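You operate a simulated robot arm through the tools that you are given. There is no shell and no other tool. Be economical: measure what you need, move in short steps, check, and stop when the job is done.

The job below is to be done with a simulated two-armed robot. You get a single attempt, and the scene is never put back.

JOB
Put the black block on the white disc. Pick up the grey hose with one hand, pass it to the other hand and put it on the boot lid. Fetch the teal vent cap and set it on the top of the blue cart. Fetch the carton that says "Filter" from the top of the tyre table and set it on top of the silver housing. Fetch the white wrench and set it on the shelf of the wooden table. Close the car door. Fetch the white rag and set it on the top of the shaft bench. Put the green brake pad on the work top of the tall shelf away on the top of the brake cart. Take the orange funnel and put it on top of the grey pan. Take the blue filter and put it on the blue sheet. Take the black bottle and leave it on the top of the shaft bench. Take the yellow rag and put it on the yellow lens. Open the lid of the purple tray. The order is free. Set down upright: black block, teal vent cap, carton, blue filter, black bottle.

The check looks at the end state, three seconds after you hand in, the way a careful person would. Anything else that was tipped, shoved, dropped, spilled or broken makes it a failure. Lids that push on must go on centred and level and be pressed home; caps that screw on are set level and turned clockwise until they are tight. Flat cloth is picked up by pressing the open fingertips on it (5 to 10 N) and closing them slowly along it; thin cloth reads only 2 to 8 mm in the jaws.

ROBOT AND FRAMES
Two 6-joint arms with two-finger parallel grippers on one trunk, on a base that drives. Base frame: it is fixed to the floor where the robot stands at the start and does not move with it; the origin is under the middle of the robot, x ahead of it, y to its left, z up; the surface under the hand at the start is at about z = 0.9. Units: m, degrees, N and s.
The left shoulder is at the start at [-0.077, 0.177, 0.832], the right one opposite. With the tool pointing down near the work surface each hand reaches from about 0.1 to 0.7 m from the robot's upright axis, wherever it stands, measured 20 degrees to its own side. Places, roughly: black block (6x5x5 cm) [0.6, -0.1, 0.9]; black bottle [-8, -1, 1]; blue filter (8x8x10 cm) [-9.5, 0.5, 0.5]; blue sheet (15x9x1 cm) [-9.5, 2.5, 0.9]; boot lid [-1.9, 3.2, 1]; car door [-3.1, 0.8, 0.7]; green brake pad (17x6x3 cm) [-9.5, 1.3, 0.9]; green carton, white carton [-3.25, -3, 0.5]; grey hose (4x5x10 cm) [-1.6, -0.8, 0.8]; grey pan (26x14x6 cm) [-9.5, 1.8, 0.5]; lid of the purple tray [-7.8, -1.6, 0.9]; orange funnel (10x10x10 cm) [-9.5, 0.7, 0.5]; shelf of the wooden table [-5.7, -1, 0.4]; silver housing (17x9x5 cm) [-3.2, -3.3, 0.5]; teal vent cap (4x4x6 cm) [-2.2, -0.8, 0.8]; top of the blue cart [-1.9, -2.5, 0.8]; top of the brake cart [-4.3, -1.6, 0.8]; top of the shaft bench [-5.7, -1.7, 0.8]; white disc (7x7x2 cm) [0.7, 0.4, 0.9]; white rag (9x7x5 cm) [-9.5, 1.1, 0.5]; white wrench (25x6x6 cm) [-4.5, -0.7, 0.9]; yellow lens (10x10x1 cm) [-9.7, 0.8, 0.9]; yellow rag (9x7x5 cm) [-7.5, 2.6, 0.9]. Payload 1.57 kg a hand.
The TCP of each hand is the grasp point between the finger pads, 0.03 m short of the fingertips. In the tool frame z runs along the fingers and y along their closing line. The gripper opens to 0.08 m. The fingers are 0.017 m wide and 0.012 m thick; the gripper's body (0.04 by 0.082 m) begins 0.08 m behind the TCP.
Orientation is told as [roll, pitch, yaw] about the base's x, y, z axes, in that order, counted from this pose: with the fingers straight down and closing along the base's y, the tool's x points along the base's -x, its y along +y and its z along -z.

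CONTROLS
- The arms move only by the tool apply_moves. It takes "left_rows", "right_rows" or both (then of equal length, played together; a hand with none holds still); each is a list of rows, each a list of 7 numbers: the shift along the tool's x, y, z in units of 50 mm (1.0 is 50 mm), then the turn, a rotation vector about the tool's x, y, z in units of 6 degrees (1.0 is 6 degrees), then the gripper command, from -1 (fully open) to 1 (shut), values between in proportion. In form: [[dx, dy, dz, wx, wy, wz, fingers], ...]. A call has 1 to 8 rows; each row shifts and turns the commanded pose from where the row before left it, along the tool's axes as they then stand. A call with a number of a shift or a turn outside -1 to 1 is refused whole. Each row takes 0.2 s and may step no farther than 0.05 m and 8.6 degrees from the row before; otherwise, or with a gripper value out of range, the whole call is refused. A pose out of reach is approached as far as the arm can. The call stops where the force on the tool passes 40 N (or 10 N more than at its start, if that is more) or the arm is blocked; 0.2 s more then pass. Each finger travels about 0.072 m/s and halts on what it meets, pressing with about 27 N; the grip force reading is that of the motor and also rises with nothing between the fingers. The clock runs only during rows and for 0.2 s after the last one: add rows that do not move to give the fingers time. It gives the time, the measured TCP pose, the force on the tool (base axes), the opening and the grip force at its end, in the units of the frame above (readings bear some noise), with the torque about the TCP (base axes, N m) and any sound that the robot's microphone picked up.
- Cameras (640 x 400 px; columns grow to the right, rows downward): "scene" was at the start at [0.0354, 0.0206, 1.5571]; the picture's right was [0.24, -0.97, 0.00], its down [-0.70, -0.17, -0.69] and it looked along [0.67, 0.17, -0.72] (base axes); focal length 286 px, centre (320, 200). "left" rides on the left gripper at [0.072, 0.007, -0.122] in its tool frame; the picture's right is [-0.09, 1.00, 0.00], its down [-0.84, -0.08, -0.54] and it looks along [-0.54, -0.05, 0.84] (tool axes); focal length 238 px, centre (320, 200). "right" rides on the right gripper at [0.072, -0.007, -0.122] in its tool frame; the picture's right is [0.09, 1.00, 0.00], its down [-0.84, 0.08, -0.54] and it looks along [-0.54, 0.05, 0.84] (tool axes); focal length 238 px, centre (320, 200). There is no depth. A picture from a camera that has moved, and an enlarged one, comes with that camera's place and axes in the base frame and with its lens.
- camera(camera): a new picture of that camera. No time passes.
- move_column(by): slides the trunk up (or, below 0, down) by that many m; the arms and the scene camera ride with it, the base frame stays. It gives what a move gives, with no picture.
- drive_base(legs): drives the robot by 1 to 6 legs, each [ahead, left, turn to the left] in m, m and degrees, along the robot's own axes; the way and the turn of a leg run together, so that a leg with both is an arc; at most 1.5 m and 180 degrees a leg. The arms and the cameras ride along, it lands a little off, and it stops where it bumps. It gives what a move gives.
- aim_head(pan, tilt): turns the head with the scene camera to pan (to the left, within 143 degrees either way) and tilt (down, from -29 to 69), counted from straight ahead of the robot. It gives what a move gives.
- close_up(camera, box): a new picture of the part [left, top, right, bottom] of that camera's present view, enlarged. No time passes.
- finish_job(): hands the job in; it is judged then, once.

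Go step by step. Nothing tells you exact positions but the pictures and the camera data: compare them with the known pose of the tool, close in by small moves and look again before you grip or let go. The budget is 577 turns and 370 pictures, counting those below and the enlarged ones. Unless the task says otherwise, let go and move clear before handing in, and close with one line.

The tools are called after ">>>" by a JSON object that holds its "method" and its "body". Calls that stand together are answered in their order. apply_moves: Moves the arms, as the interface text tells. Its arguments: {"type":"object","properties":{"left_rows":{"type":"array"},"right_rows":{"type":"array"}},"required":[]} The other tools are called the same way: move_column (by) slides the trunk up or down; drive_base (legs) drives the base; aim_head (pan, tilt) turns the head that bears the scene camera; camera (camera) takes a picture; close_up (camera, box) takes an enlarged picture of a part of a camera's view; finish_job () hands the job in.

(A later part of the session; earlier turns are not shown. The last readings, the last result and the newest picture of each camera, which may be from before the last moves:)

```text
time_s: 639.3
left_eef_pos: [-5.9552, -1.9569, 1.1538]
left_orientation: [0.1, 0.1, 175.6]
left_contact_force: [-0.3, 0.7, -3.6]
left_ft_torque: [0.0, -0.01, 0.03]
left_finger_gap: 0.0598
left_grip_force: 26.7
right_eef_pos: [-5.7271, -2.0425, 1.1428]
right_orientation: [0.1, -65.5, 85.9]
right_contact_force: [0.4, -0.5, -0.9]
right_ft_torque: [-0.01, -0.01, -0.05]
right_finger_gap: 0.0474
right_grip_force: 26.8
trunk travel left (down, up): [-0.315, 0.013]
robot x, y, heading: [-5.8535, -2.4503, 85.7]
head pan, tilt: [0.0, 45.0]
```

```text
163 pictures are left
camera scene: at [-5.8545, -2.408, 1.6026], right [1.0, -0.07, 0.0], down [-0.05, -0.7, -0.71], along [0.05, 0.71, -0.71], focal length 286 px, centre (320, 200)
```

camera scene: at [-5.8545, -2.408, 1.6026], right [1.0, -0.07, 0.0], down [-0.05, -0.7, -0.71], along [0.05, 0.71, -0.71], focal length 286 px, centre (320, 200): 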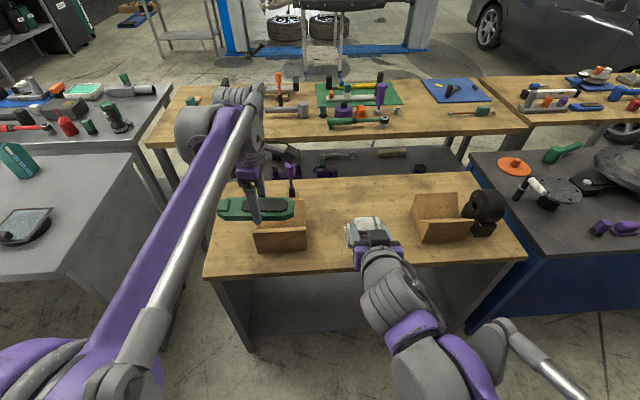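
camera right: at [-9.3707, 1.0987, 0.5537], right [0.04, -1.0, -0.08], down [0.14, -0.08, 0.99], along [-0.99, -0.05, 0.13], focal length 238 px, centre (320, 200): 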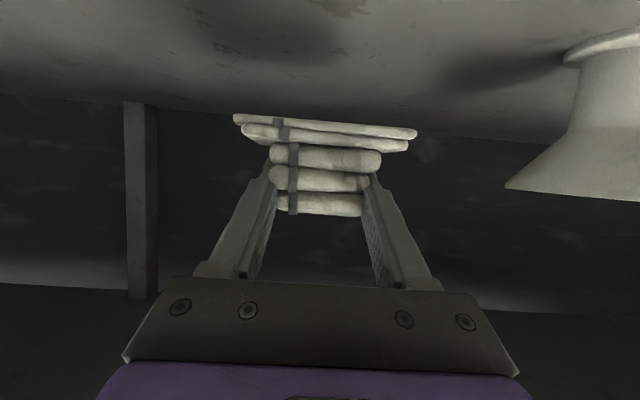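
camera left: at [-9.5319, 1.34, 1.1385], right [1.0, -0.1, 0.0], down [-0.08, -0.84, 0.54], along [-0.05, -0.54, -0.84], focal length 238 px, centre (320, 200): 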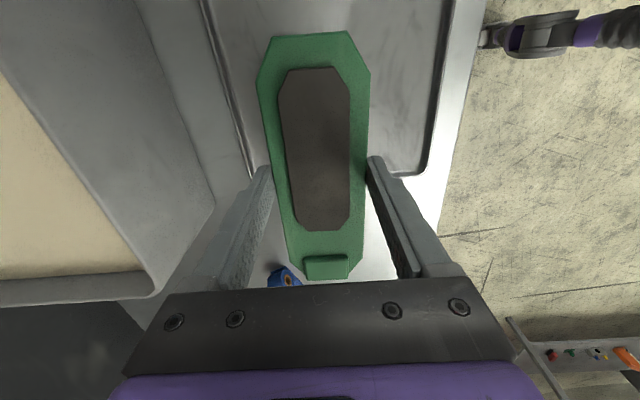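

>>> {"method": "drive_base", "body": {"legs": [[0.1, 0, 0]]}}

>>> {"method": "apply_moves", "body": {"right_rows": [[0.4, 0, 0.88, 0, 0, 0, 1], [0.4, 0, 0.88, 0, 0, 0, 1], [0.4, 0, 0.88, 0, 0, 0, 1], [0.4, 0, 0.88, 0, 0, 0, 1], [0.4, 0, 0.88, 0, 0, 0, 1], [0.4, 0, 0.88, 0, 0, 0, 1]]}}

>>> {"method": "camera", "body": {"camera": "right"}}

>>> {"method": "camera", "body": {"camera": "scene"}}

```text
time_s: 640.5
left_eef_pos: [-5.9475, -1.8582, 1.1556]
left_orientation: [0.1, -0.1, 175.6]
left_contact_force: [0.6, -0.3, -2.8]
left_ft_torque: [-0.04, -0.03, 0.01]
left_finger_gap: 0.0597
left_grip_force: 27.2
right_eef_pos: [-5.7188, -1.9428, 1.1415]
right_orientation: [0.1, -65.5, 85.9]
right_contact_force: [0.0, 0.8, -0.6]
right_ft_torque: [0.02, -0.01, 0.01]
right_finger_gap: 0.0477
right_grip_force: 26.9
trunk travel left (down, up): [-0.315, 0.013]
robot x, y, heading: [-5.8451, -2.3453, 85.7]
head pan, tilt: [0.0, 45.0]
```

```text
time_s: 641.9
left_eef_pos: [-5.9469, -1.854, 1.1539]
left_orientation: [0.1, 0.0, 175.5]
left_contact_force: [0.1, -0.2, -2.6]
left_ft_torque: [-0.02, -0.01, -0.03]
left_finger_gap: 0.0594
left_grip_force: 27.0
right_eef_pos: [-5.7082, -1.7518, 0.9239]
right_orientation: [0.0, -65.5, 86.0]
right_contact_force: [-0.7, 1.6, -0.7]
right_ft_torque: [-0.02, -0.02, 0.02]
right_finger_gap: 0.0473
right_grip_force: 26.9
trunk travel left (down, up): [-0.315, 0.013]
robot x, y, heading: [-5.8492, -2.3462, 85.8]
head pan, tilt: [0.0, 45.0]
```

```text
162 pictures are left
camera right: at [-5.7112, -1.8901, 0.908], right [-1.0, 0.03, -0.08], down [-0.09, -0.14, 0.99], along [0.02, 0.99, 0.14], focal length 238 px, centre (320, 200)
```

right: 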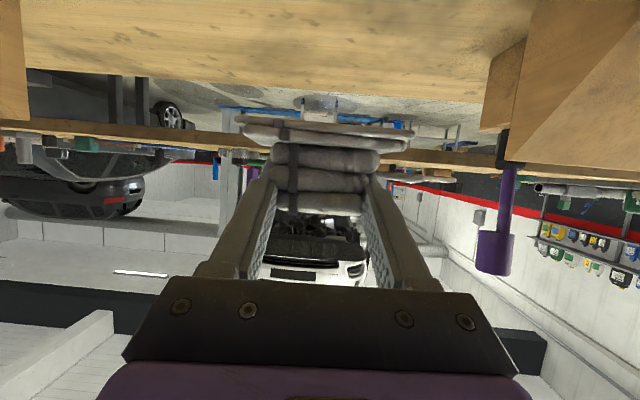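

```text
161 pictures are left
camera scene: at [-5.8469, -2.306, 1.6025], right [1.0, -0.07, 0.0], down [-0.05, -0.71, -0.71], along [0.05, 0.7, -0.71], focal length 286 px, centre (320, 200)
```

scene: 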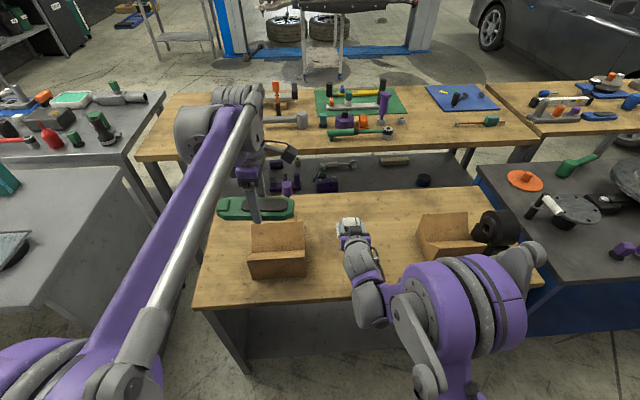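

>>> {"method": "apply_moves", "body": {"right_rows": [[0.27, 0, 0.12, 0, 0, 0, 1], [0.18, 0, 0.083, 0, 0, 0, 1], [0.09, 0, 0.042, 0, 0, 0, 1], [0.07, 0, 0.033, 0, 0, 0, 1], [0.07, 0, 0.033, 0, 0, 0, 1], [0, 0, 0, 0, 0, 0, 1]]}}

>>> {"method": "camera", "body": {"camera": "right"}}

```text
time_s: 643.2
left_eef_pos: [-5.9484, -1.8566, 1.1548]
left_orientation: [0.1, -0.1, 175.6]
left_contact_force: [-0.2, -0.2, -3.0]
left_ft_torque: [0.01, -0.04, 0.01]
left_finger_gap: 0.0596
left_grip_force: 26.2
right_eef_pos: [-5.7052, -1.7514, 0.8879]
right_orientation: [0.0, -65.5, 86.0]
right_contact_force: [-0.5, 0.0, -0.3]
right_ft_torque: [-0.01, 0.0, 0.0]
right_finger_gap: 0.0474
right_grip_force: 27.3
trunk travel left (down, up): [-0.315, 0.013]
robot x, y, heading: [-5.8474, -2.3463, 85.5]
head pan, tilt: [0.0, 45.0]
```

```text
160 pictures are left
camera right: at [-5.7092, -1.8902, 0.8714], right [-1.0, 0.03, -0.08], down [-0.09, -0.14, 0.99], along [0.02, 0.99, 0.14], focal length 238 px, centre (320, 200)
```

right: 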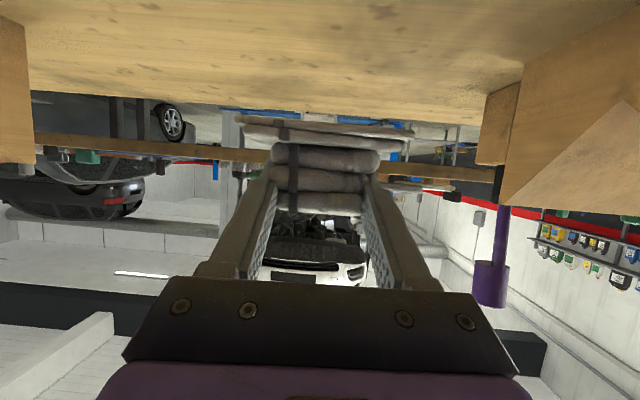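

>>> {"method": "apply_moves", "body": {"right_rows": [[0.45, 0, 0.21, 0, 0, 0, 1], [0.36, 0, 0.165, 0, 0, 0, 1], [0.07, 0, 0.033, 0, 0, 0, 1], [0.07, 0, 0.033, 0, 0, 0, 1], [0, 0, 0, 0, 0, 0, 1]]}}

>>> {"method": "camera", "body": {"camera": "right"}}

```text
time_s: 644.5
left_eef_pos: [-5.9483, -1.8575, 1.1542]
left_orientation: [0.1, 0.0, 175.7]
left_contact_force: [0.8, 0.6, -2.7]
left_ft_torque: [-0.02, -0.05, 0.02]
left_finger_gap: 0.0594
left_grip_force: 26.8
right_eef_pos: [-5.7048, -1.7543, 0.8327]
right_orientation: [0.2, -65.6, 85.9]
right_contact_force: [-0.5, 0.6, -0.4]
right_ft_torque: [0.01, -0.04, 0.02]
right_finger_gap: 0.0476
right_grip_force: 26.7
trunk travel left (down, up): [-0.315, 0.013]
robot x, y, heading: [-5.8473, -2.3481, 85.9]
head pan, tilt: [0.0, 45.0]
```

```text
159 pictures are left
camera right: at [-5.7087, -1.8916, 0.8181], right [-1.0, 0.03, -0.08], down [-0.09, -0.14, 0.99], along [0.02, 0.99, 0.14], focal length 238 px, centre (320, 200)
```

right: 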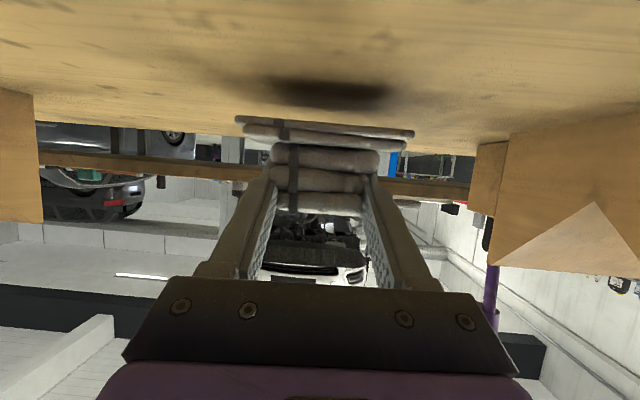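

>>> {"method": "apply_moves", "body": {"right_rows": [[0.07, 0, 0.033, 0, 0, 0, 1], [0.055, 0, 0.025, 0, 0, 0, 1], [0.055, 0, 0.025, 0, 0, 0, 1], [0, 0, 0, 0, 0, 0, 1]]}}

>>> {"method": "camera", "body": {"camera": "right"}}

```text
time_s: 645.5
left_eef_pos: [-5.9488, -1.8578, 1.1551]
left_orientation: [0.1, 0.0, 175.6]
left_contact_force: [0.2, -0.2, -3.0]
left_ft_torque: [0.0, -0.02, 0.01]
left_finger_gap: 0.0596
left_grip_force: 27.1
right_eef_pos: [-5.7051, -1.7523, 0.8235]
right_orientation: [0.2, -65.6, 85.9]
right_contact_force: [0.1, 0.2, -0.5]
right_ft_torque: [0.02, -0.03, 0.0]
right_finger_gap: 0.0473
right_grip_force: 26.8
trunk travel left (down, up): [-0.315, 0.013]
robot x, y, heading: [-5.8517, -2.3473, 85.9]
head pan, tilt: [0.0, 45.0]
```

```text
158 pictures are left
camera right: at [-5.7093, -1.8915, 0.8084], right [-1.0, 0.03, -0.08], down [-0.09, -0.14, 0.99], along [0.02, 0.99, 0.14], focal length 238 px, centre (320, 200)
```

right: 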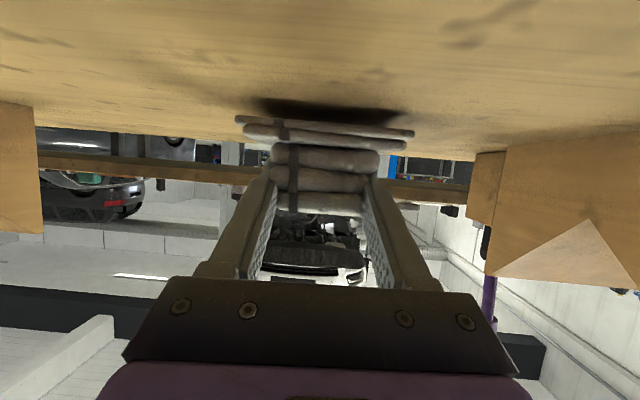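

>>> {"method": "apply_moves", "body": {"right_rows": [[0.045, 0, 0.02, 0, 0, 0, 1], [0.036, 0, 0.017, 0, 0, 0, 1], [0.036, 0, 0.017, 0, 0, 0, 1], [0, 0, 0, 0, 0, 0, 1]]}}

>>> {"method": "camera", "body": {"camera": "right"}}

```text
time_s: 646.5
left_eef_pos: [-5.9486, -1.8566, 1.1543]
left_orientation: [0.1, -0.1, 175.5]
left_contact_force: [0.7, -0.1, -3.0]
left_ft_torque: [-0.02, -0.04, 0.01]
left_finger_gap: 0.0594
left_grip_force: 27.1
right_eef_pos: [-5.7051, -1.7521, 0.8177]
right_orientation: [0.1, -65.5, 85.9]
right_contact_force: [0.3, 0.1, -0.5]
right_ft_torque: [-0.01, 0.0, -0.02]
right_finger_gap: 0.0475
right_grip_force: 27.7
trunk travel left (down, up): [-0.315, 0.013]
robot x, y, heading: [-5.8526, -2.3492, 85.7]
head pan, tilt: [0.0, 45.0]
```

```text
157 pictures are left
camera right: at [-5.7093, -1.8913, 0.802], right [-1.0, 0.03, -0.08], down [-0.09, -0.14, 0.99], along [0.02, 0.99, 0.14], focal length 238 px, centre (320, 200)
```

right: 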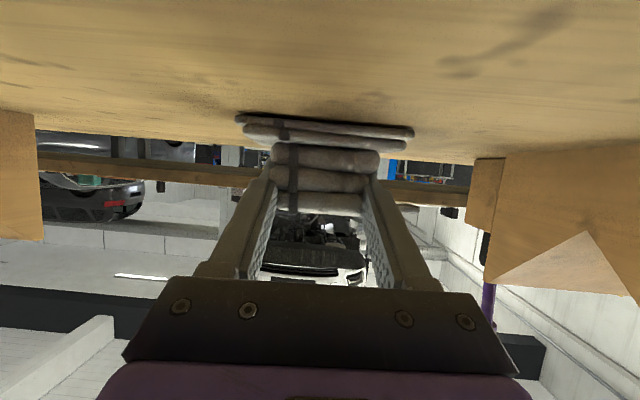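

Nearly touching. One more small step, then release and withdraw.

>>> {"method": "apply_moves", "body": {"right_rows": [[0.03, 0, 0.014, 0, 0, 0, 1], [0, 0, 0, 0, 0, 0, 0.3], [0, 0, 0, 0, 0, 0, 0], [0, 0, 0, 0, 0, 0, -0.6], [0.15, 0, -0.35, 0, 0, 0, -0.8], [0.1, 0, -0.6, 0, 0, 0, -0.8], [0, 0, -0.8, 0, 0, 0, -0.8], [0, 0, -0.8, 0, 0, 0, -0.8]]}}

>>> {"method": "camera", "body": {"camera": "scene"}}

```text
time_s: 648.2
left_eef_pos: [-5.9482, -1.8586, 1.155]
left_orientation: [0.0, 0.0, 175.6]
left_contact_force: [0.3, 0.3, -2.3]
left_ft_torque: [0.01, -0.03, -0.02]
left_finger_gap: 0.0597
left_grip_force: 26.8
right_eef_pos: [-5.7155, -1.8373, 0.892]
right_orientation: [0.1, -65.4, 86.0]
right_contact_force: [0.3, 0.0, -0.5]
right_ft_torque: [0.0, 0.02, 0.0]
right_finger_gap: 0.0722
right_grip_force: 0.0
right hand out of reach, approached as far as the arm can: row 5, 6, 7, 8
trunk travel left (down, up): [-0.315, 0.013]
robot x, y, heading: [-5.8482, -2.3502, 86.0]
head pan, tilt: [0.0, 45.0]
```

```text
156 pictures are left
camera scene: at [-5.8471, -2.3091, 1.6025], right [1.0, -0.07, 0.0], down [-0.05, -0.7, -0.71], along [0.05, 0.71, -0.71], focal length 286 px, centre (320, 200)
```

scene: 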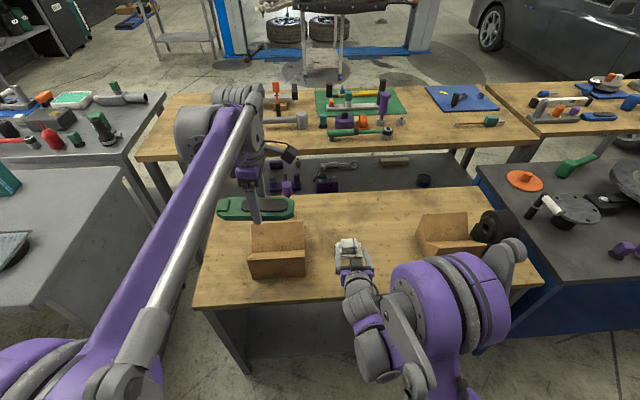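

The rag lies on the shaft bench. Back off and restore the right hand.

>>> {"method": "drive_base", "body": {"legs": [[-0.15, 0, 4]]}}

>>> {"method": "apply_moves", "body": {"right_rows": [[0, 0, -0.5, 0, 1, 0, -1], [0, 0, -0.5, 0, 1, 0, -1], [0, 0, -0.3, 0, 1, 0, -1], [0, 0, 0, 0, 1, 0, -1], [0, 0, 0, 0, 1, 0, -1], [0, 0, 0, 0, 1, 0, -1], [0, 0, 0, 0, 1, 0, -1], [0, 0, 0, 0, 1, 0, -1]]}}

>>> {"method": "apply_moves", "body": {"right_rows": [[0, 0, -0.5, 0, 1, 0, -1], [0, 0, -0.5, 0, 1, 0, -1], [0, 0, -0.3, 0, 0.9, 0, -1], [0.5, 0, -0.5, 0, 0, 0, -1], [0.5, 0, -0.5, 0, 0, 0, -1]]}}

>>> {"method": "camera", "body": {"camera": "scene"}}

```text
time_s: 649.6
left_eef_pos: [-5.9889, -2.0104, 1.1544]
left_orientation: [0.2, 0.0, 179.8]
left_contact_force: [-0.5, 0.7, -2.7]
left_ft_torque: [0.01, -0.03, 0.02]
left_finger_gap: 0.0594
left_grip_force: 26.5
right_eef_pos: [-5.7601, -1.9726, 0.8901]
right_orientation: [0.1, -65.4, 90.1]
right_contact_force: [1.1, 0.4, 1.5]
right_ft_torque: [0.0, 0.01, 0.01]
right_finger_gap: 0.0719
right_grip_force: 0.1
trunk travel left (down, up): [-0.315, 0.013]
robot x, y, heading: [-5.8532, -2.4947, 90.1]
head pan, tilt: [0.0, 45.0]
```

```text
time_s: 651.4
left_eef_pos: [-5.9908, -2.0119, 1.154]
left_orientation: [0.1, 0.0, 179.9]
left_contact_force: [0.1, -0.2, -1.8]
left_ft_torque: [0.01, -0.01, 0.04]
left_finger_gap: 0.0599
left_grip_force: 27.3
right_eef_pos: [-5.7607, -2.031, 0.9217]
right_orientation: [0.0, -17.3, 90.3]
right_contact_force: [-0.1, -0.2, -0.1]
right_ft_torque: [0.0, 0.02, 0.0]
right_finger_gap: 0.0802
right_grip_force: 0.1
trunk travel left (down, up): [-0.315, 0.013]
robot x, y, heading: [-5.8515, -2.4921, 89.9]
head pan, tilt: [0.0, 45.0]
```

```text
time_s: 652.6
left_eef_pos: [-5.9893, -2.0126, 1.1546]
left_orientation: [0.0, 0.0, 179.8]
left_contact_force: [0.4, 0.4, -3.1]
left_ft_torque: [0.01, -0.02, 0.02]
left_finger_gap: 0.0597
left_grip_force: 27.6
right_eef_pos: [-5.7604, -2.0967, 1.0355]
right_orientation: [0.0, 0.0, 90.2]
right_contact_force: [0.7, -0.9, -1.2]
right_ft_torque: [0.0, 0.0, 0.01]
right_finger_gap: 0.0799
right_grip_force: 0.1
trunk travel left (down, up): [-0.315, 0.013]
robot x, y, heading: [-5.8558, -2.4959, 90.1]
head pan, tilt: [0.0, 45.0]
```

```text
155 pictures are left
camera scene: at [-5.8552, -2.4549, 1.6025], right [1.0, 0.0, 0.0], down [0.0, -0.71, -0.71], along [0.0, 0.71, -0.71], focal length 286 px, centre (320, 200)
```

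scene: 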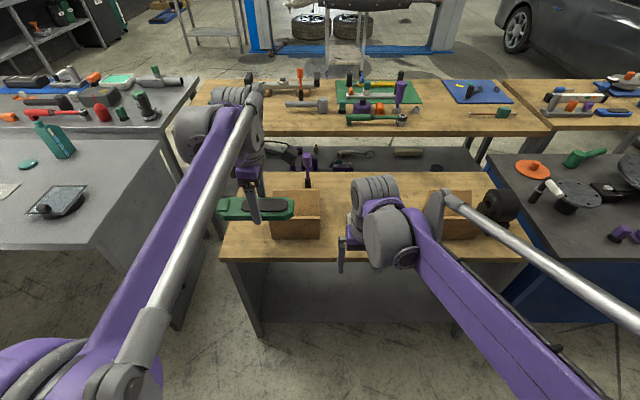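

Now slide along to the brake cart.

>>> {"method": "drive_base", "body": {"legs": [[0.13, 0, 0], [0, -1.35, 0]]}}

>>> {"method": "camera", "body": {"camera": "scene"}}

```text
time_s: 665.7
left_eef_pos: [-4.6261, -1.8743, 1.1547]
left_orientation: [0.1, -0.1, -179.3]
left_contact_force: [-0.1, -0.3, -2.7]
left_ft_torque: [0.03, -0.03, -0.03]
left_finger_gap: 0.0597
left_grip_force: 27.1
right_eef_pos: [-4.3948, -1.9544, 1.0352]
right_orientation: [0.0, 0.0, 91.1]
right_contact_force: [-0.3, -0.5, 0.1]
right_ft_torque: [0.0, 0.0, -0.02]
right_finger_gap: 0.0801
right_grip_force: 0.2
trunk travel left (down, up): [-0.315, 0.013]
robot x, y, heading: [-4.484, -2.3563, 91.0]
head pan, tilt: [0.0, 45.0]
```

```text
154 pictures are left
camera scene: at [-4.4846, -2.3145, 1.6025], right [1.0, 0.02, 0.0], down [0.01, -0.71, -0.71], along [-0.01, 0.71, -0.71], focal length 286 px, centre (320, 200)
```

scene: 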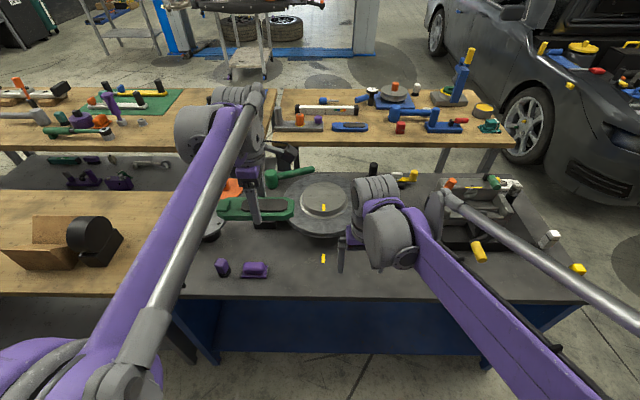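

>>> {"method": "close_up", "body": {"camera": "scene", "box": [190, 160, 590, 310]}}

>>> {"method": "camera", "body": {"camera": "right"}}

```text
1.60 times, centred on (390, 235) of scene
camera zoom: at [-4.4846, -2.3145, 1.6025], right [1.0, 0.02, 0.0], down [0.01, -0.71, -0.71], along [-0.01, 0.71, -0.71], focal length 458 px, centre (208, 144)
```

zoom: 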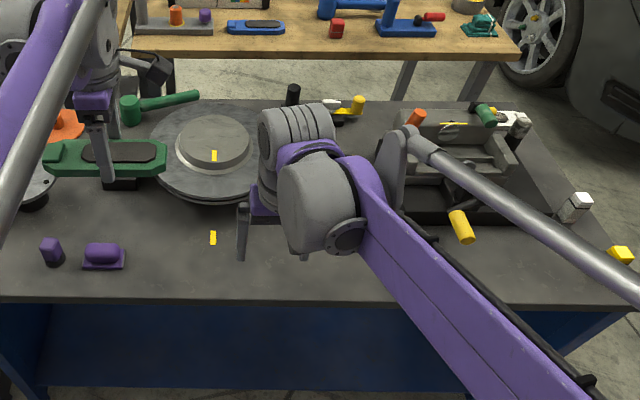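

```text
152 pictures are left
camera right: at [-4.3869, -2.0244, 1.1562], right [-0.99, -0.11, 0.0], down [-0.09, 0.84, 0.54], along [-0.06, 0.54, -0.84], focal length 238 px, centre (320, 200)
```

right: 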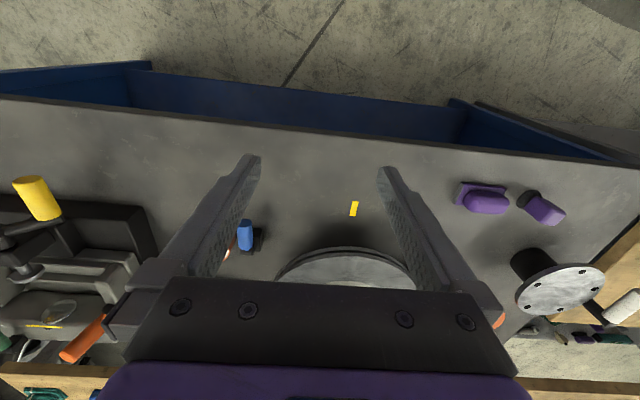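

Free strip in front of the disc around [-4.36, -1.83]. Shift right so the left hand is over it.

>>> {"method": "apply_moves", "body": {"right_rows": [[0.5, 0, -0.7, 0, 0, 0, -1], [0.6, 0, -0.7, 0, 0, 0, -1], [0.6, 0, -0.6, 0, 0, 0, -1]]}}

>>> {"method": "drive_base", "body": {"legs": [[0, -0.26, -1]]}}

>>> {"method": "camera", "body": {"camera": "left"}}

>>> {"method": "camera", "body": {"camera": "scene"}}

```text
time_s: 666.5
left_eef_pos: [-4.6245, -1.8743, 1.1531]
left_orientation: [0.0, 0.0, -179.4]
left_contact_force: [0.6, -0.5, -3.0]
left_ft_torque: [0.03, -0.03, 0.02]
left_finger_gap: 0.0596
left_grip_force: 27.3
right_eef_pos: [-4.3914, -2.0406, 1.1316]
right_orientation: [0.0, 0.0, 91.0]
right_contact_force: [-0.8, 0.1, 0.0]
right_ft_torque: [-0.01, 0.0, -0.03]
right_finger_gap: 0.08
right_grip_force: 0.0
trunk travel left (down, up): [-0.315, 0.013]
robot x, y, heading: [-4.4805, -2.357, 90.9]
head pan, tilt: [0.0, 45.0]
```

```text
time_s: 669.4
left_eef_pos: [-4.3617, -1.8702, 1.1544]
left_orientation: [0.1, 0.0, 179.8]
left_contact_force: [-0.2, -0.1, -2.6]
left_ft_torque: [-0.02, -0.02, 0.01]
left_finger_gap: 0.0593
left_grip_force: 26.9
right_eef_pos: [-4.1307, -2.0407, 1.1318]
right_orientation: [0.0, 0.1, 90.0]
right_contact_force: [0.3, -0.5, 0.4]
right_ft_torque: [0.05, 0.04, 0.01]
right_finger_gap: 0.0799
right_grip_force: 0.1
trunk travel left (down, up): [-0.315, 0.013]
robot x, y, heading: [-4.2258, -2.353, 90.2]
head pan, tilt: [0.0, 45.0]
```

```text
151 pictures are left
camera left: at [-4.289, -1.8766, 1.2765], right [-0.1, -1.0, 0.0], down [-0.84, 0.08, 0.54], along [-0.54, 0.05, -0.84], focal length 238 px, centre (320, 200)
```

left: 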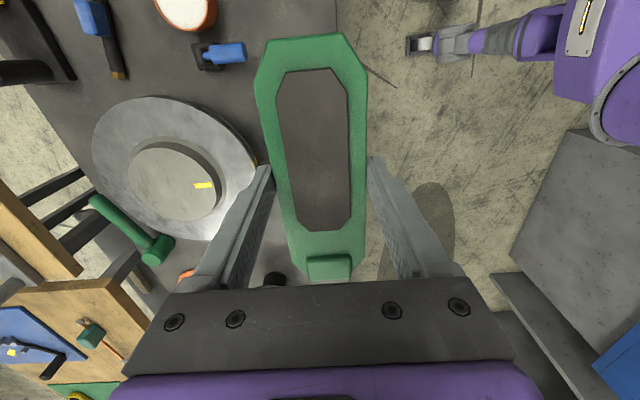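

```text
150 pictures are left
camera scene: at [-4.2279, -2.3126, 1.6025], right [1.0, 0.0, 0.0], down [0.0, -0.71, -0.71], along [0.0, 0.71, -0.71], focal length 286 px, centre (320, 200)
```

scene: 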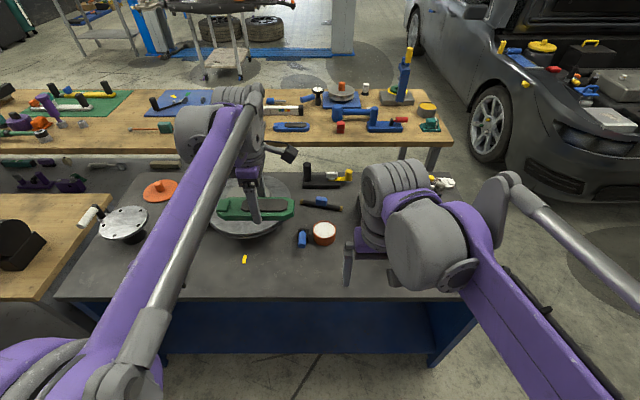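

>>> {"method": "apply_moves", "body": {"left_rows": [[0, -0.8, 0.4, 0, 0, 0, 1], [0, 0, 0.95, 0, 0, 0, 1], [0, 0, 0.95, 0, 0, 0, 1], [0, 0, 0.95, 0, 0, 0, 1], [0, 0, 0.95, 0, 0, 0, 1], [0, 0, 0.95, 0, 0, 0, 1]]}}

>>> {"method": "camera", "body": {"camera": "left"}}

>>> {"method": "close_up", "body": {"camera": "scene", "box": [200, 190, 360, 310]}}

```text
time_s: 670.8
left_eef_pos: [-4.363, -1.8308, 0.8948]
left_orientation: [0.1, 0.0, 179.7]
left_contact_force: [0.3, -0.5, -3.2]
left_ft_torque: [-0.08, -0.04, 0.02]
left_finger_gap: 0.0597
left_grip_force: 27.0
right_eef_pos: [-4.1307, -2.0393, 1.1311]
right_orientation: [0.0, 0.1, 90.2]
right_contact_force: [0.5, 0.2, 0.0]
right_ft_torque: [-0.05, -0.01, 0.02]
right_finger_gap: 0.08
right_grip_force: 0.0
trunk travel left (down, up): [-0.315, 0.013]
robot x, y, heading: [-4.2282, -2.3546, 89.8]
head pan, tilt: [0.0, 45.0]
```

```text
149 pictures are left
camera left: at [-4.2895, -1.8366, 1.0166], right [-0.1, -1.0, 0.0], down [-0.84, 0.08, 0.54], along [-0.54, 0.05, -0.84], focal length 238 px, centre (320, 200)
```

left: 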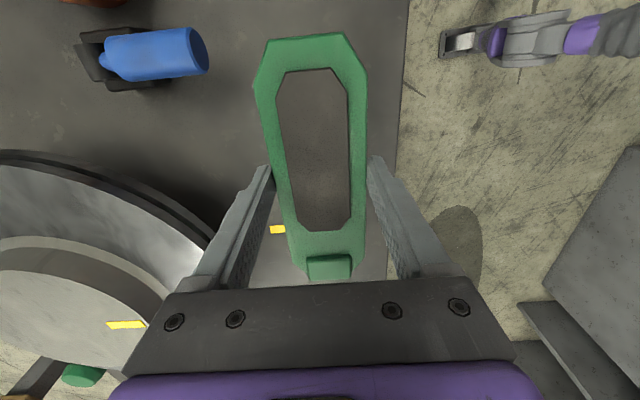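

```text
3.33 times, centred on (280, 250) of scene
camera zoom: at [-4.228, -2.3115, 1.6025], right [1.0, 0.0, 0.0], down [0.0, -0.71, -0.71], along [0.0, 0.71, -0.71], focal length 953 px, centre (453, 33)
```

zoom: 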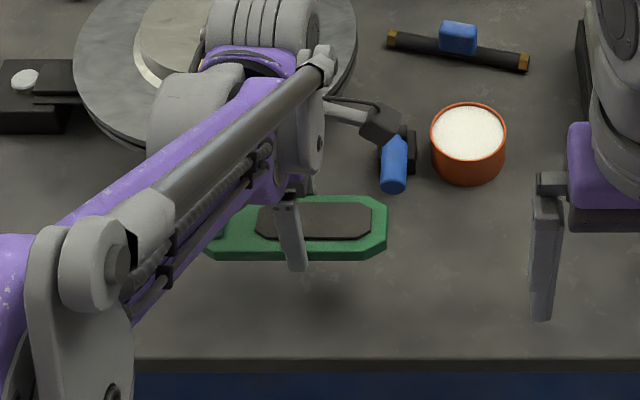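

>>> {"method": "apply_moves", "body": {"left_rows": [[0, 0.1, 0.7, 0, 0, 0, 1], [0, 0, 0.5, 0, 0, 0, 1], [0, 0, 0.1, 0, 0, 0, 1], [0, 0, 0.1, 0, 0, 0, 1], [0, 0, 0.06, 0, 0, 0, 1], [0, 0, 0.06, 0, 0, 0, 1], [0, 0, 0.06, 0, 0, 0, 1], [0, 0, 0, 0, 0, 0, 1]]}}

>>> {"method": "camera", "body": {"camera": "left"}}

```text
time_s: 672.5
left_eef_pos: [-4.3617, -1.8347, 0.8176]
left_orientation: [0.2, -0.1, 179.8]
left_contact_force: [-0.3, 0.5, -2.5]
left_ft_torque: [-0.01, -0.02, -0.01]
left_finger_gap: 0.0597
left_grip_force: 27.1
right_eef_pos: [-4.1311, -2.04, 1.1318]
right_orientation: [0.1, 0.0, 90.0]
right_contact_force: [0.0, -0.3, -0.2]
right_ft_torque: [-0.02, 0.02, -0.01]
right_finger_gap: 0.08
right_grip_force: 0.1
trunk travel left (down, up): [-0.315, 0.013]
robot x, y, heading: [-4.2234, -2.3549, 90.3]
head pan, tilt: [0.0, 45.0]
```

```text
147 pictures are left
camera left: at [-4.2896, -1.8419, 0.9394], right [-0.1, -1.0, 0.0], down [-0.84, 0.08, 0.54], along [-0.54, 0.05, -0.84], focal length 238 px, centre (320, 200)
```

left: 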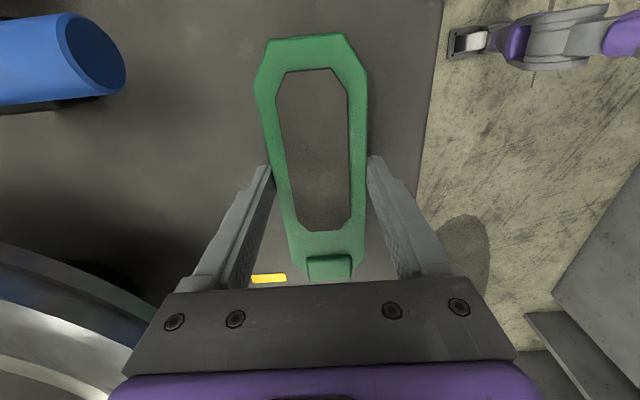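

>>> {"method": "apply_moves", "body": {"left_rows": [[0, 0, 0.1, 0, 0, 0, 1], [0, 0, 0.08, 0, 0, 0, 1], [0, 0, 0.08, 0, 0, 0, 1], [0, 0, 0.06, 0, 0, 0, 1], [0, 0, 0.06, 0, 0, 0, 1], [0, 0, 0.06, 0, 0, 0, 1], [0, 0, 0, 0, 0, 0, 1]]}}

```text
time_s: 673.4
left_eef_pos: [-4.3618, -1.836, 0.8107]
left_orientation: [0.0, -0.2, 179.8]
left_contact_force: [-2.6, 3.2, 33.7]
left_ft_torque: [-0.83, -0.4, -0.13]
left_finger_gap: 0.0599
left_grip_force: 26.7
right_eef_pos: [-4.1295, -2.0403, 1.1337]
right_orientation: [0.0, -0.1, 90.1]
right_contact_force: [0.5, -1.2, 0.9]
right_ft_torque: [0.01, 0.03, -0.04]
right_finger_gap: 0.0801
right_grip_force: 0.1
trunk travel left (down, up): [-0.315, 0.013]
robot x, y, heading: [-4.2258, -2.3509, 90.3]
head pan, tilt: [0.0, 45.0]
stopped in row 4 (left hand): the force on the tool passed its limit at 47 N (the readings are from after the stop); the commanded pose is now the measured one
```

Contact. Release and rise.

>>> {"method": "apply_moves", "body": {"left_rows": [[0, 0, -0.03, 0, 0, 0, 0], [0, 0, 0, 0, 0, 0, -0.6], [0, 0, 0, 0, 0, 0, -0.9], [0, 0, -0.4, 0, 0, 0, -0.9], [0, 0, -0.8, 0, 0, 0, -0.9], [0, 0, -0.9, 0, 0, 0, -0.9], [0, 0, -0.9, 0, 0, 0, -1], [0, 0, -0.9, 0, 0, 0, -1]]}}

>>> {"method": "camera", "body": {"camera": "left"}}

```text
time_s: 675.2
left_eef_pos: [-4.3626, -1.8343, 1.0037]
left_orientation: [0.1, -0.2, 179.8]
left_contact_force: [-0.9, -0.5, -0.6]
left_ft_torque: [-0.03, 0.03, -0.01]
left_finger_gap: 0.08
left_grip_force: 0.0
right_eef_pos: [-4.1301, -2.039, 1.1321]
right_orientation: [-0.1, -0.1, 90.1]
right_contact_force: [0.5, 0.5, -0.2]
right_ft_torque: [0.01, 0.01, -0.02]
right_finger_gap: 0.0801
right_grip_force: 0.0
trunk travel left (down, up): [-0.315, 0.013]
robot x, y, heading: [-4.2258, -2.3526, 89.8]
head pan, tilt: [0.0, 45.0]
```

```text
146 pictures are left
camera left: at [-4.2899, -1.8411, 1.1251], right [-0.1, -1.0, 0.0], down [-0.84, 0.08, 0.54], along [-0.54, 0.05, -0.84], focal length 238 px, centre (320, 200)
```

left: 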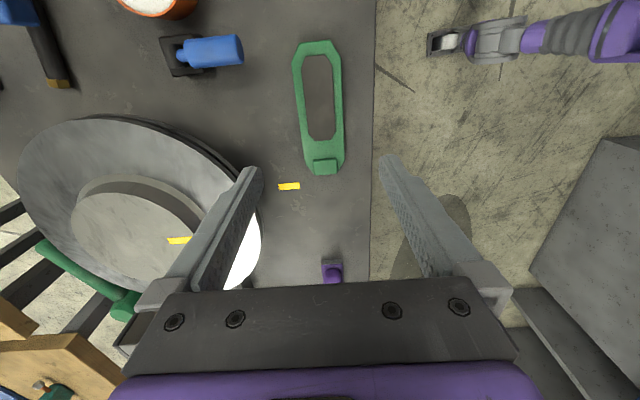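

The pad lies on the brake cart. Restore the left wrist and go look at the tyre table.

>>> {"method": "apply_moves", "body": {"left_rows": [[0, 0.6, -0.5, 0, 0, 1, -1], [0, 0.6, -0.5, 0, 0, 1, -1], [0, 0.3, 0, 0, 0, 1, -1], [0, 0, 0, 0, 0, 1, -1], [0, 0, 0, 0, 0, 1, -1], [0, 0, 0, 0, 0, 1, -1], [0, 0, 0, 0, 0, 1, -1], [0, 0, 0, 0, 0, 1, -1]]}}

>>> {"method": "apply_moves", "body": {"left_rows": [[0, 0, 0, 0, 0, 1, -1], [0, 0, 0, 0, 0, 1, -1], [0, 0, 0, 0, 0, 1, -1], [0, 0, 0, 0, 0, 1, -1], [0, 0, 0, 0, 0, 1, -1], [0, 0, 0, 0, 0, 1, -1], [0.5, 0, 0, 0, 0, 1, -1]]}}

>>> {"method": "drive_base", "body": {"legs": [[0, 0, -90], [0.6, 0.15, 0], [0, 0, -90]]}}

>>> {"method": "aim_head", "body": {"pan": 0, "tilt": 40}}

>>> {"method": "camera", "body": {"camera": "scene"}}

```text
time_s: 677.0
left_eef_pos: [-4.3689, -1.9091, 1.054]
left_orientation: [0.1, 0.0, 131.7]
left_contact_force: [-0.1, 0.4, 0.6]
left_ft_torque: [0.01, -0.02, -0.02]
left_finger_gap: 0.0798
left_grip_force: 0.0
right_eef_pos: [-4.1298, -2.0391, 1.1328]
right_orientation: [-0.1, 0.0, 90.1]
right_contact_force: [-0.7, -0.2, -0.3]
right_ft_torque: [0.04, -0.01, -0.03]
right_finger_gap: 0.0802
right_grip_force: 0.1
trunk travel left (down, up): [-0.315, 0.013]
robot x, y, heading: [-4.2287, -2.3528, 90.0]
head pan, tilt: [0.0, 45.0]
```

```text
time_s: 678.6
left_eef_pos: [-4.3657, -1.9358, 1.0529]
left_orientation: [0.1, -0.1, 89.7]
left_contact_force: [0.4, 1.1, -0.5]
left_ft_torque: [0.03, 0.01, -0.02]
left_finger_gap: 0.0801
left_grip_force: 0.0
right_eef_pos: [-4.1304, -2.0414, 1.1323]
right_orientation: [0.1, -0.1, 90.1]
right_contact_force: [0.1, -0.8, 0.2]
right_ft_torque: [0.0, 0.0, 0.02]
right_finger_gap: 0.0801
right_grip_force: 0.1
trunk travel left (down, up): [-0.315, 0.013]
robot x, y, heading: [-4.2258, -2.3496, 90.3]
head pan, tilt: [0.0, 45.0]
```

```text
time_s: 689.7
left_eef_pos: [-3.4964, -2.6275, 1.0543]
left_orientation: [0.1, 0.0, -91.1]
left_contact_force: [0.2, 0.1, -0.2]
left_ft_torque: [-0.02, 0.01, 0.0]
left_finger_gap: 0.0799
left_grip_force: 0.0
right_eef_pos: [-3.7302, -2.5169, 1.1325]
right_orientation: [0.0, -0.1, -90.7]
right_contact_force: [-0.5, 0.6, -0.5]
right_ft_torque: [0.0, 0.01, 0.03]
right_finger_gap: 0.08
right_grip_force: 0.0
trunk travel left (down, up): [-0.315, 0.013]
robot x, y, heading: [-3.6287, -2.2064, -90.6]
head pan, tilt: [0.0, 45.0]
```

```text
time_s: 690.4
left_eef_pos: [-3.4962, -2.626, 1.054]
left_orientation: [0.1, 0.1, -91.0]
left_contact_force: [0.4, 0.5, 0.0]
left_ft_torque: [-0.02, -0.01, -0.03]
left_finger_gap: 0.0798
left_grip_force: 0.1
right_eef_pos: [-3.7306, -2.5172, 1.1324]
right_orientation: [-0.1, 0.0, -90.7]
right_contact_force: [0.4, -0.1, 0.2]
right_ft_torque: [-0.06, -0.02, 0.04]
right_finger_gap: 0.0798
right_grip_force: 0.0
trunk travel left (down, up): [-0.315, 0.013]
robot x, y, heading: [-3.6309, -2.2066, -91.0]
head pan, tilt: [0.0, 40.0]
```

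```text
145 pictures are left
camera scene: at [-3.6315, -2.2473, 1.6098], right [-1.0, 0.01, 0.0], down [0.01, 0.64, -0.77], along [-0.01, -0.77, -0.64], focal length 286 px, centre (320, 200)
```

scene: 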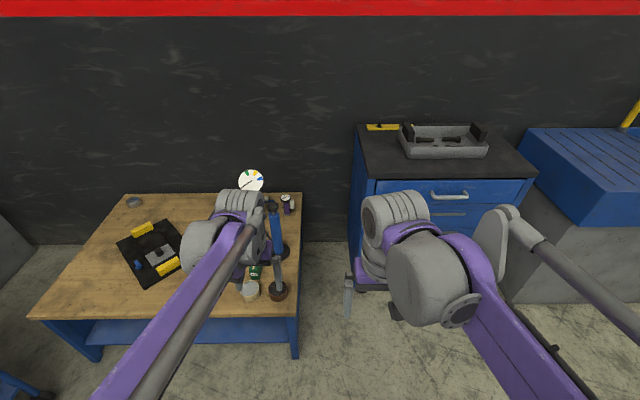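

>>> {"method": "apply_moves", "body": {"left_rows": [[0.2, 0.9, 0, 0, 0, 0, -1], [0.2, 0.9, 0, 0, 0, 0, -1], [0.2, 0.9, 0, 0, 0, 0, -1], [0.2, 0.9, 0, 0, 0, 0, -1], [0.2, 0.9, 0, 0, 0, 0, -1]]}}

>>> {"method": "aim_head", "body": {"pan": 20, "tilt": 45}}

>>> {"method": "camera", "body": {"camera": "scene"}}

```text
time_s: 691.6
left_eef_pos: [-3.2687, -2.5812, 1.0561]
left_orientation: [0.0, 0.2, -91.0]
left_contact_force: [-0.4, -0.4, -0.2]
left_ft_torque: [0.03, -0.02, 0.0]
left_finger_gap: 0.0803
left_grip_force: 0.1
right_eef_pos: [-3.7286, -2.5172, 1.1323]
right_orientation: [-0.1, 0.0, -90.7]
right_contact_force: [0.2, -1.0, -0.5]
right_ft_torque: [0.01, -0.01, -0.02]
right_finger_gap: 0.0801
right_grip_force: 0.0
trunk travel left (down, up): [-0.315, 0.013]
robot x, y, heading: [-3.6282, -2.2044, -91.1]
head pan, tilt: [0.0, 40.0]
```

```text
time_s: 692.4
left_eef_pos: [-3.2712, -2.5821, 1.0552]
left_orientation: [0.1, 0.1, -91.0]
left_contact_force: [1.1, -0.3, -0.3]
left_ft_torque: [-0.01, -0.02, 0.0]
left_finger_gap: 0.08
left_grip_force: 0.0
right_eef_pos: [-3.7299, -2.5186, 1.1311]
right_orientation: [0.0, 0.0, -90.7]
right_contact_force: [0.3, 0.3, 0.4]
right_ft_torque: [-0.01, -0.06, -0.01]
right_finger_gap: 0.08
right_grip_force: 0.0
trunk travel left (down, up): [-0.315, 0.013]
robot x, y, heading: [-3.6291, -2.209, -90.7]
head pan, tilt: [20.0, 45.0]
```

```text
144 pictures are left
camera scene: at [-3.6036, -2.2391, 1.6025], right [-0.94, -0.33, 0.0], down [-0.23, 0.67, -0.71], along [0.23, -0.67, -0.71], focal length 286 px, centre (320, 200)
```

scene: 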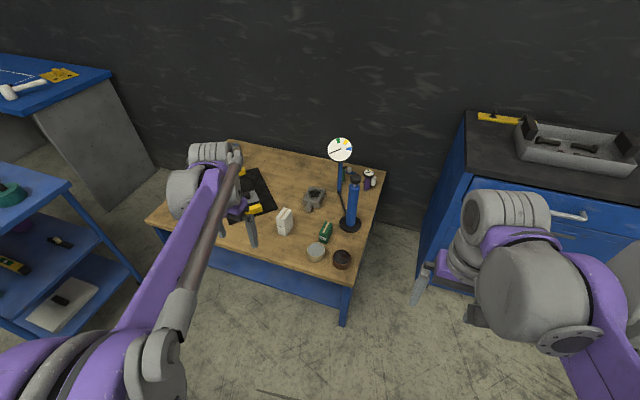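

>>> {"method": "close_up", "body": {"camera": "scene", "box": [230, 130, 400, 280]}}

```text
2.67 times, centred on (315, 205) of scene
camera zoom: at [-3.6036, -2.2391, 1.6025], right [-0.94, -0.33, 0.0], down [-0.23, 0.67, -0.71], along [0.23, -0.67, -0.71], focal length 762 px, centre (333, 187)
```

zoom: 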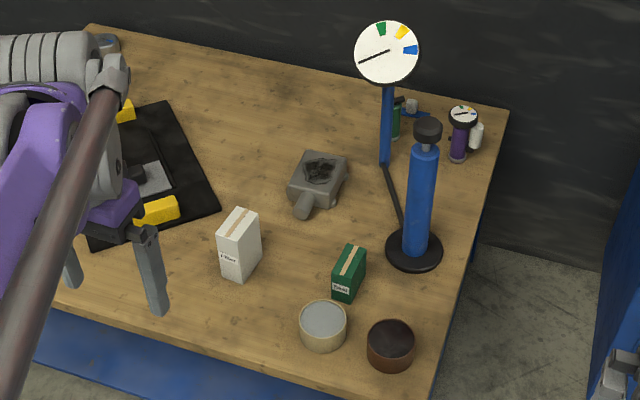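

>>> {"method": "close_up", "body": {"camera": "scene", "box": [270, 200, 340, 250]}}

```text
8.00 times, centred on (305, 225) of scene
camera zoom: at [-3.6036, -2.2391, 1.6025], right [-0.94, -0.33, 0.0], down [-0.23, 0.67, -0.71], along [0.23, -0.67, -0.71], focal length 2288 px, centre (440, 0)
```

zoom: 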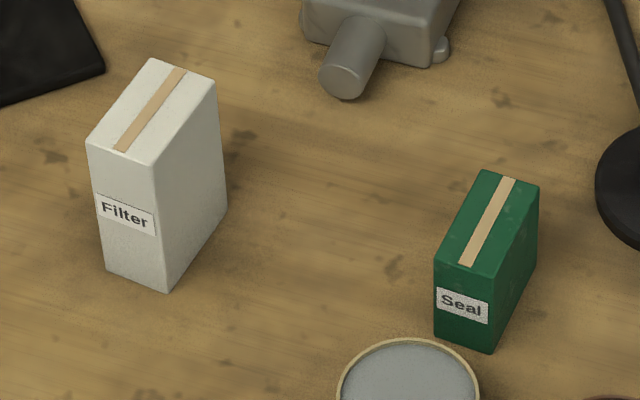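

White carton says "Filter": centre ≈[-3.143, -3.053], 4.3×7.3×11.6 cm. Silver housing ≈[-3.21, -3.29]. Approach the table front and lower the trunk.

>>> {"method": "drive_base", "body": {"legs": [[0, 0.27, 0.7], [0.33, 0, 0]]}}

>>> {"method": "move_column", "body": {"by": -0.2}}

>>> {"method": "aim_head", "body": {"pan": 15, "tilt": 45}}

>>> {"method": "camera", "body": {"camera": "scene"}}

>>> {"method": "camera", "body": {"camera": "left"}}

```text
time_s: 697.2
left_eef_pos: [-2.9963, -2.9084, 1.056]
left_orientation: [0.0, 0.1, -90.3]
left_contact_force: [0.3, 0.4, 0.6]
left_ft_torque: [-0.03, 0.02, -0.01]
left_finger_gap: 0.08
left_grip_force: 0.0
right_eef_pos: [-3.4566, -2.8496, 1.1302]
right_orientation: [-0.1, -0.1, -90.0]
right_contact_force: [-0.1, 0.0, 0.5]
right_ft_torque: [0.0, 0.0, 0.03]
right_finger_gap: 0.0799
right_grip_force: 0.1
trunk travel left (down, up): [-0.315, 0.013]
robot x, y, heading: [-3.3569, -2.5375, -90.1]
head pan, tilt: [20.0, 45.0]
```

```text
time_s: 699.3
left_eef_pos: [-2.9951, -2.9075, 0.8563]
left_orientation: [0.1, 0.1, -90.3]
left_contact_force: [0.6, 0.1, -0.8]
left_ft_torque: [-0.02, -0.01, 0.02]
left_finger_gap: 0.0799
left_grip_force: 0.1
right_eef_pos: [-3.4552, -2.85, 0.9312]
right_orientation: [0.0, -0.1, -90.0]
right_contact_force: [-1.3, 0.4, -0.2]
right_ft_torque: [0.0, -0.02, -0.02]
right_finger_gap: 0.08
right_grip_force: 0.1
trunk travel left (down, up): [-0.115, 0.213]
robot x, y, heading: [-3.3592, -2.5333, -89.9]
head pan, tilt: [20.0, 45.0]
```

```text
time_s: 700.0
left_eef_pos: [-2.9955, -2.9075, 0.8569]
left_orientation: [0.1, 0.1, -90.2]
left_contact_force: [-0.3, 0.5, -0.5]
left_ft_torque: [0.01, -0.01, 0.01]
left_finger_gap: 0.0801
left_grip_force: 0.1
right_eef_pos: [-3.4559, -2.8507, 0.9306]
right_orientation: [0.0, 0.0, -90.1]
right_contact_force: [-0.4, -0.4, 0.3]
right_ft_torque: [0.02, 0.01, 0.0]
right_finger_gap: 0.08
right_grip_force: 0.0
trunk travel left (down, up): [-0.115, 0.213]
robot x, y, heading: [-3.3589, -2.5384, -90.2]
head pan, tilt: [15.0, 45.0]
```

```text
141 pictures are left
camera scene: at [-3.3397, -2.5903, 1.3971], right [-0.97, -0.26, 0.0], down [-0.18, 0.68, -0.71], along [0.18, -0.68, -0.71], focal length 286 px, centre (320, 200)
```

scene: 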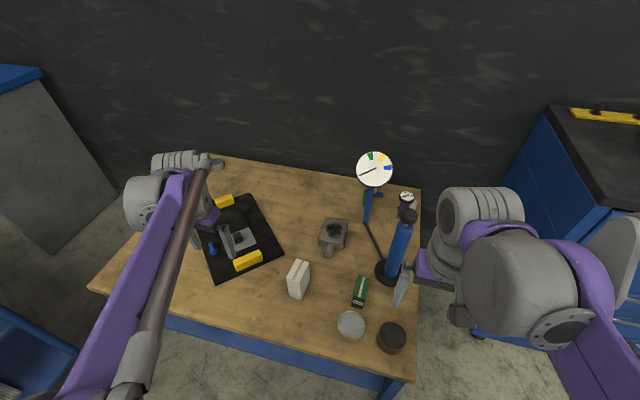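

```text
140 pictures are left
camera left: at [-2.9885, -2.8358, 0.9787], right [1.0, -0.1, 0.0], down [-0.08, -0.84, 0.54], along [-0.05, -0.54, -0.84], focal length 238 px, centre (320, 200)
```

left: 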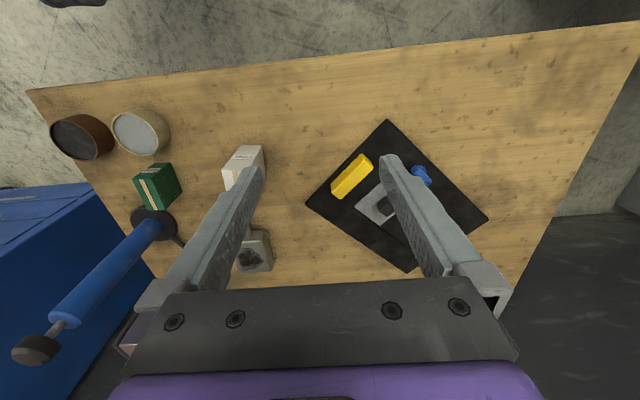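

>>> {"method": "apply_moves", "body": {"left_rows": [[-0.58, -0.59, 0.3, 0, 0, 0, -1], [-0.58, -0.59, 0.3, 0, 0, 0, -1], [-0.58, -0.59, 0.3, 0, 0, 0, -1], [-0.58, -0.59, 0.3, 0, 0, 0, -1], [-0.58, -0.59, 0.3, 0, 0, 0, -1]]}}

>>> {"method": "camera", "body": {"camera": "left"}}

```text
time_s: 701.2
left_eef_pos: [-3.1451, -3.0518, 0.7796]
left_orientation: [0.0, 0.1, -90.1]
left_contact_force: [0.2, -0.6, 0.1]
left_ft_torque: [-0.02, 0.02, 0.03]
left_finger_gap: 0.0796
left_grip_force: 0.1
right_eef_pos: [-3.4563, -2.8506, 0.9324]
right_orientation: [0.0, 0.0, -90.0]
right_contact_force: [0.0, -0.8, 0.5]
right_ft_torque: [0.01, 0.0, -0.01]
right_finger_gap: 0.0803
right_grip_force: 0.1
trunk travel left (down, up): [-0.115, 0.213]
robot x, y, heading: [-3.36, -2.5408, -89.9]
head pan, tilt: [15.0, 45.0]
```

```text
139 pictures are left
camera left: at [-3.1367, -2.98, 0.9027], right [1.0, -0.1, 0.0], down [-0.08, -0.84, 0.54], along [-0.05, -0.54, -0.84], focal length 238 px, centre (320, 200)
```

left: 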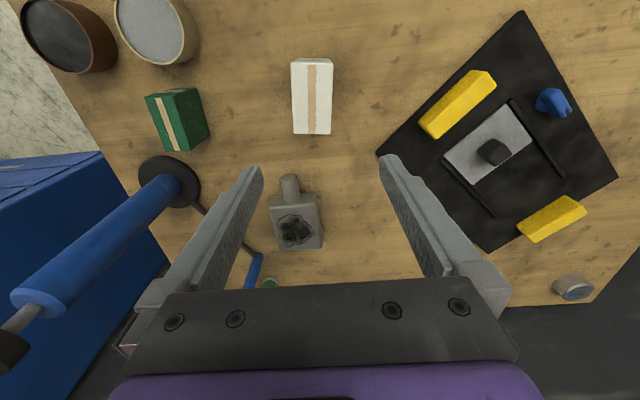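

>>> {"method": "close_up", "body": {"camera": "left", "box": [250, 150, 370, 270]}}

>>> {"method": "close_up", "body": {"camera": "left", "box": [270, 40, 350, 150]}}

```text
3.33 times, centred on (310, 210) of left
camera zoom: at [-3.1367, -2.98, 0.9027], right [1.0, -0.1, 0.0], down [-0.08, -0.84, 0.54], along [-0.05, -0.54, -0.84], focal length 794 px, centre (353, 167)
```

zoom: 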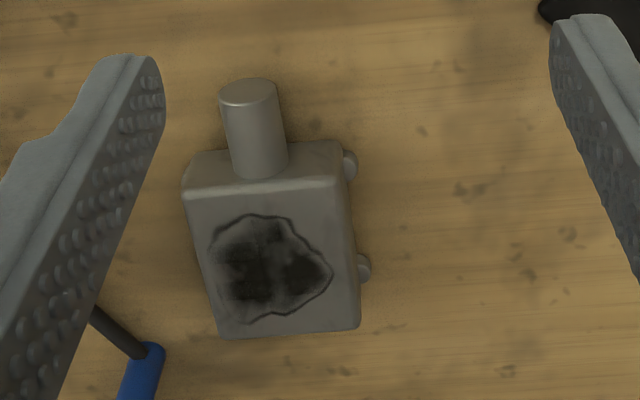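

```text
3.64 times, centred on (310, 95) of left
camera zoom: at [-3.1367, -2.98, 0.9027], right [1.0, -0.1, 0.0], down [-0.08, -0.84, 0.54], along [-0.05, -0.54, -0.84], focal length 867 px, centre (356, 582)
```

zoom: 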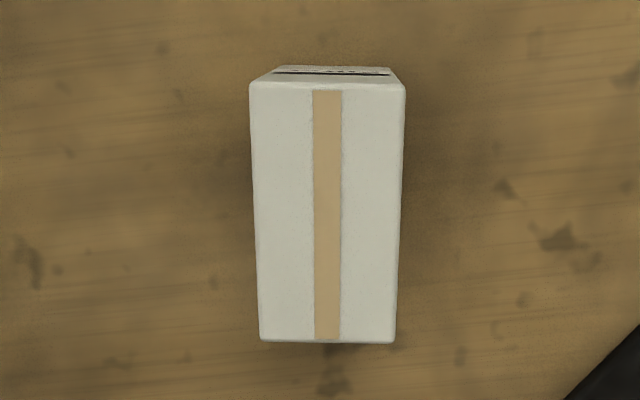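

Recomputed: table z≈0.50, carton centre [-3.147, -3.032], top 0.613; housing centre [-3.212, -3.264], top ≈0.55. Descend on the carton.

>>> {"method": "apply_moves", "body": {"left_rows": [[0.39, -0.03, 0.5, 0, 0, 0, -1], [0, 0, 0.9, 0, 0, 0, -1], [0, 0, 0.9, 0, 0, 0, -1], [0, 0, 0.9, 0, 0, 0, -1]]}}

>>> {"method": "camera", "body": {"camera": "left"}}

```text
time_s: 702.2
left_eef_pos: [-3.1458, -3.0326, 0.6201]
left_orientation: [0.1, 0.1, -90.3]
left_contact_force: [-0.1, -0.2, 0.2]
left_ft_torque: [0.01, 0.01, 0.01]
left_finger_gap: 0.0801
left_grip_force: 0.2
right_eef_pos: [-3.4566, -2.8516, 0.9326]
right_orientation: [0.0, -0.1, -90.0]
right_contact_force: [0.4, -0.8, -0.1]
right_ft_torque: [0.0, 0.0, 0.01]
right_finger_gap: 0.0802
right_grip_force: 0.0
trunk travel left (down, up): [-0.115, 0.213]
robot x, y, heading: [-3.3578, -2.5352, -90.3]
head pan, tilt: [15.0, 45.0]
```

```text
136 pictures are left
camera left: at [-3.1388, -2.9603, 0.7419], right [1.0, -0.1, 0.0], down [-0.08, -0.84, 0.54], along [-0.05, -0.54, -0.84], focal length 238 px, centre (320, 200)
```

left: 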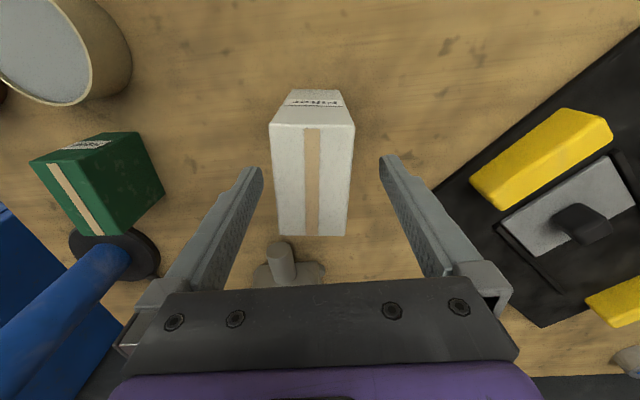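

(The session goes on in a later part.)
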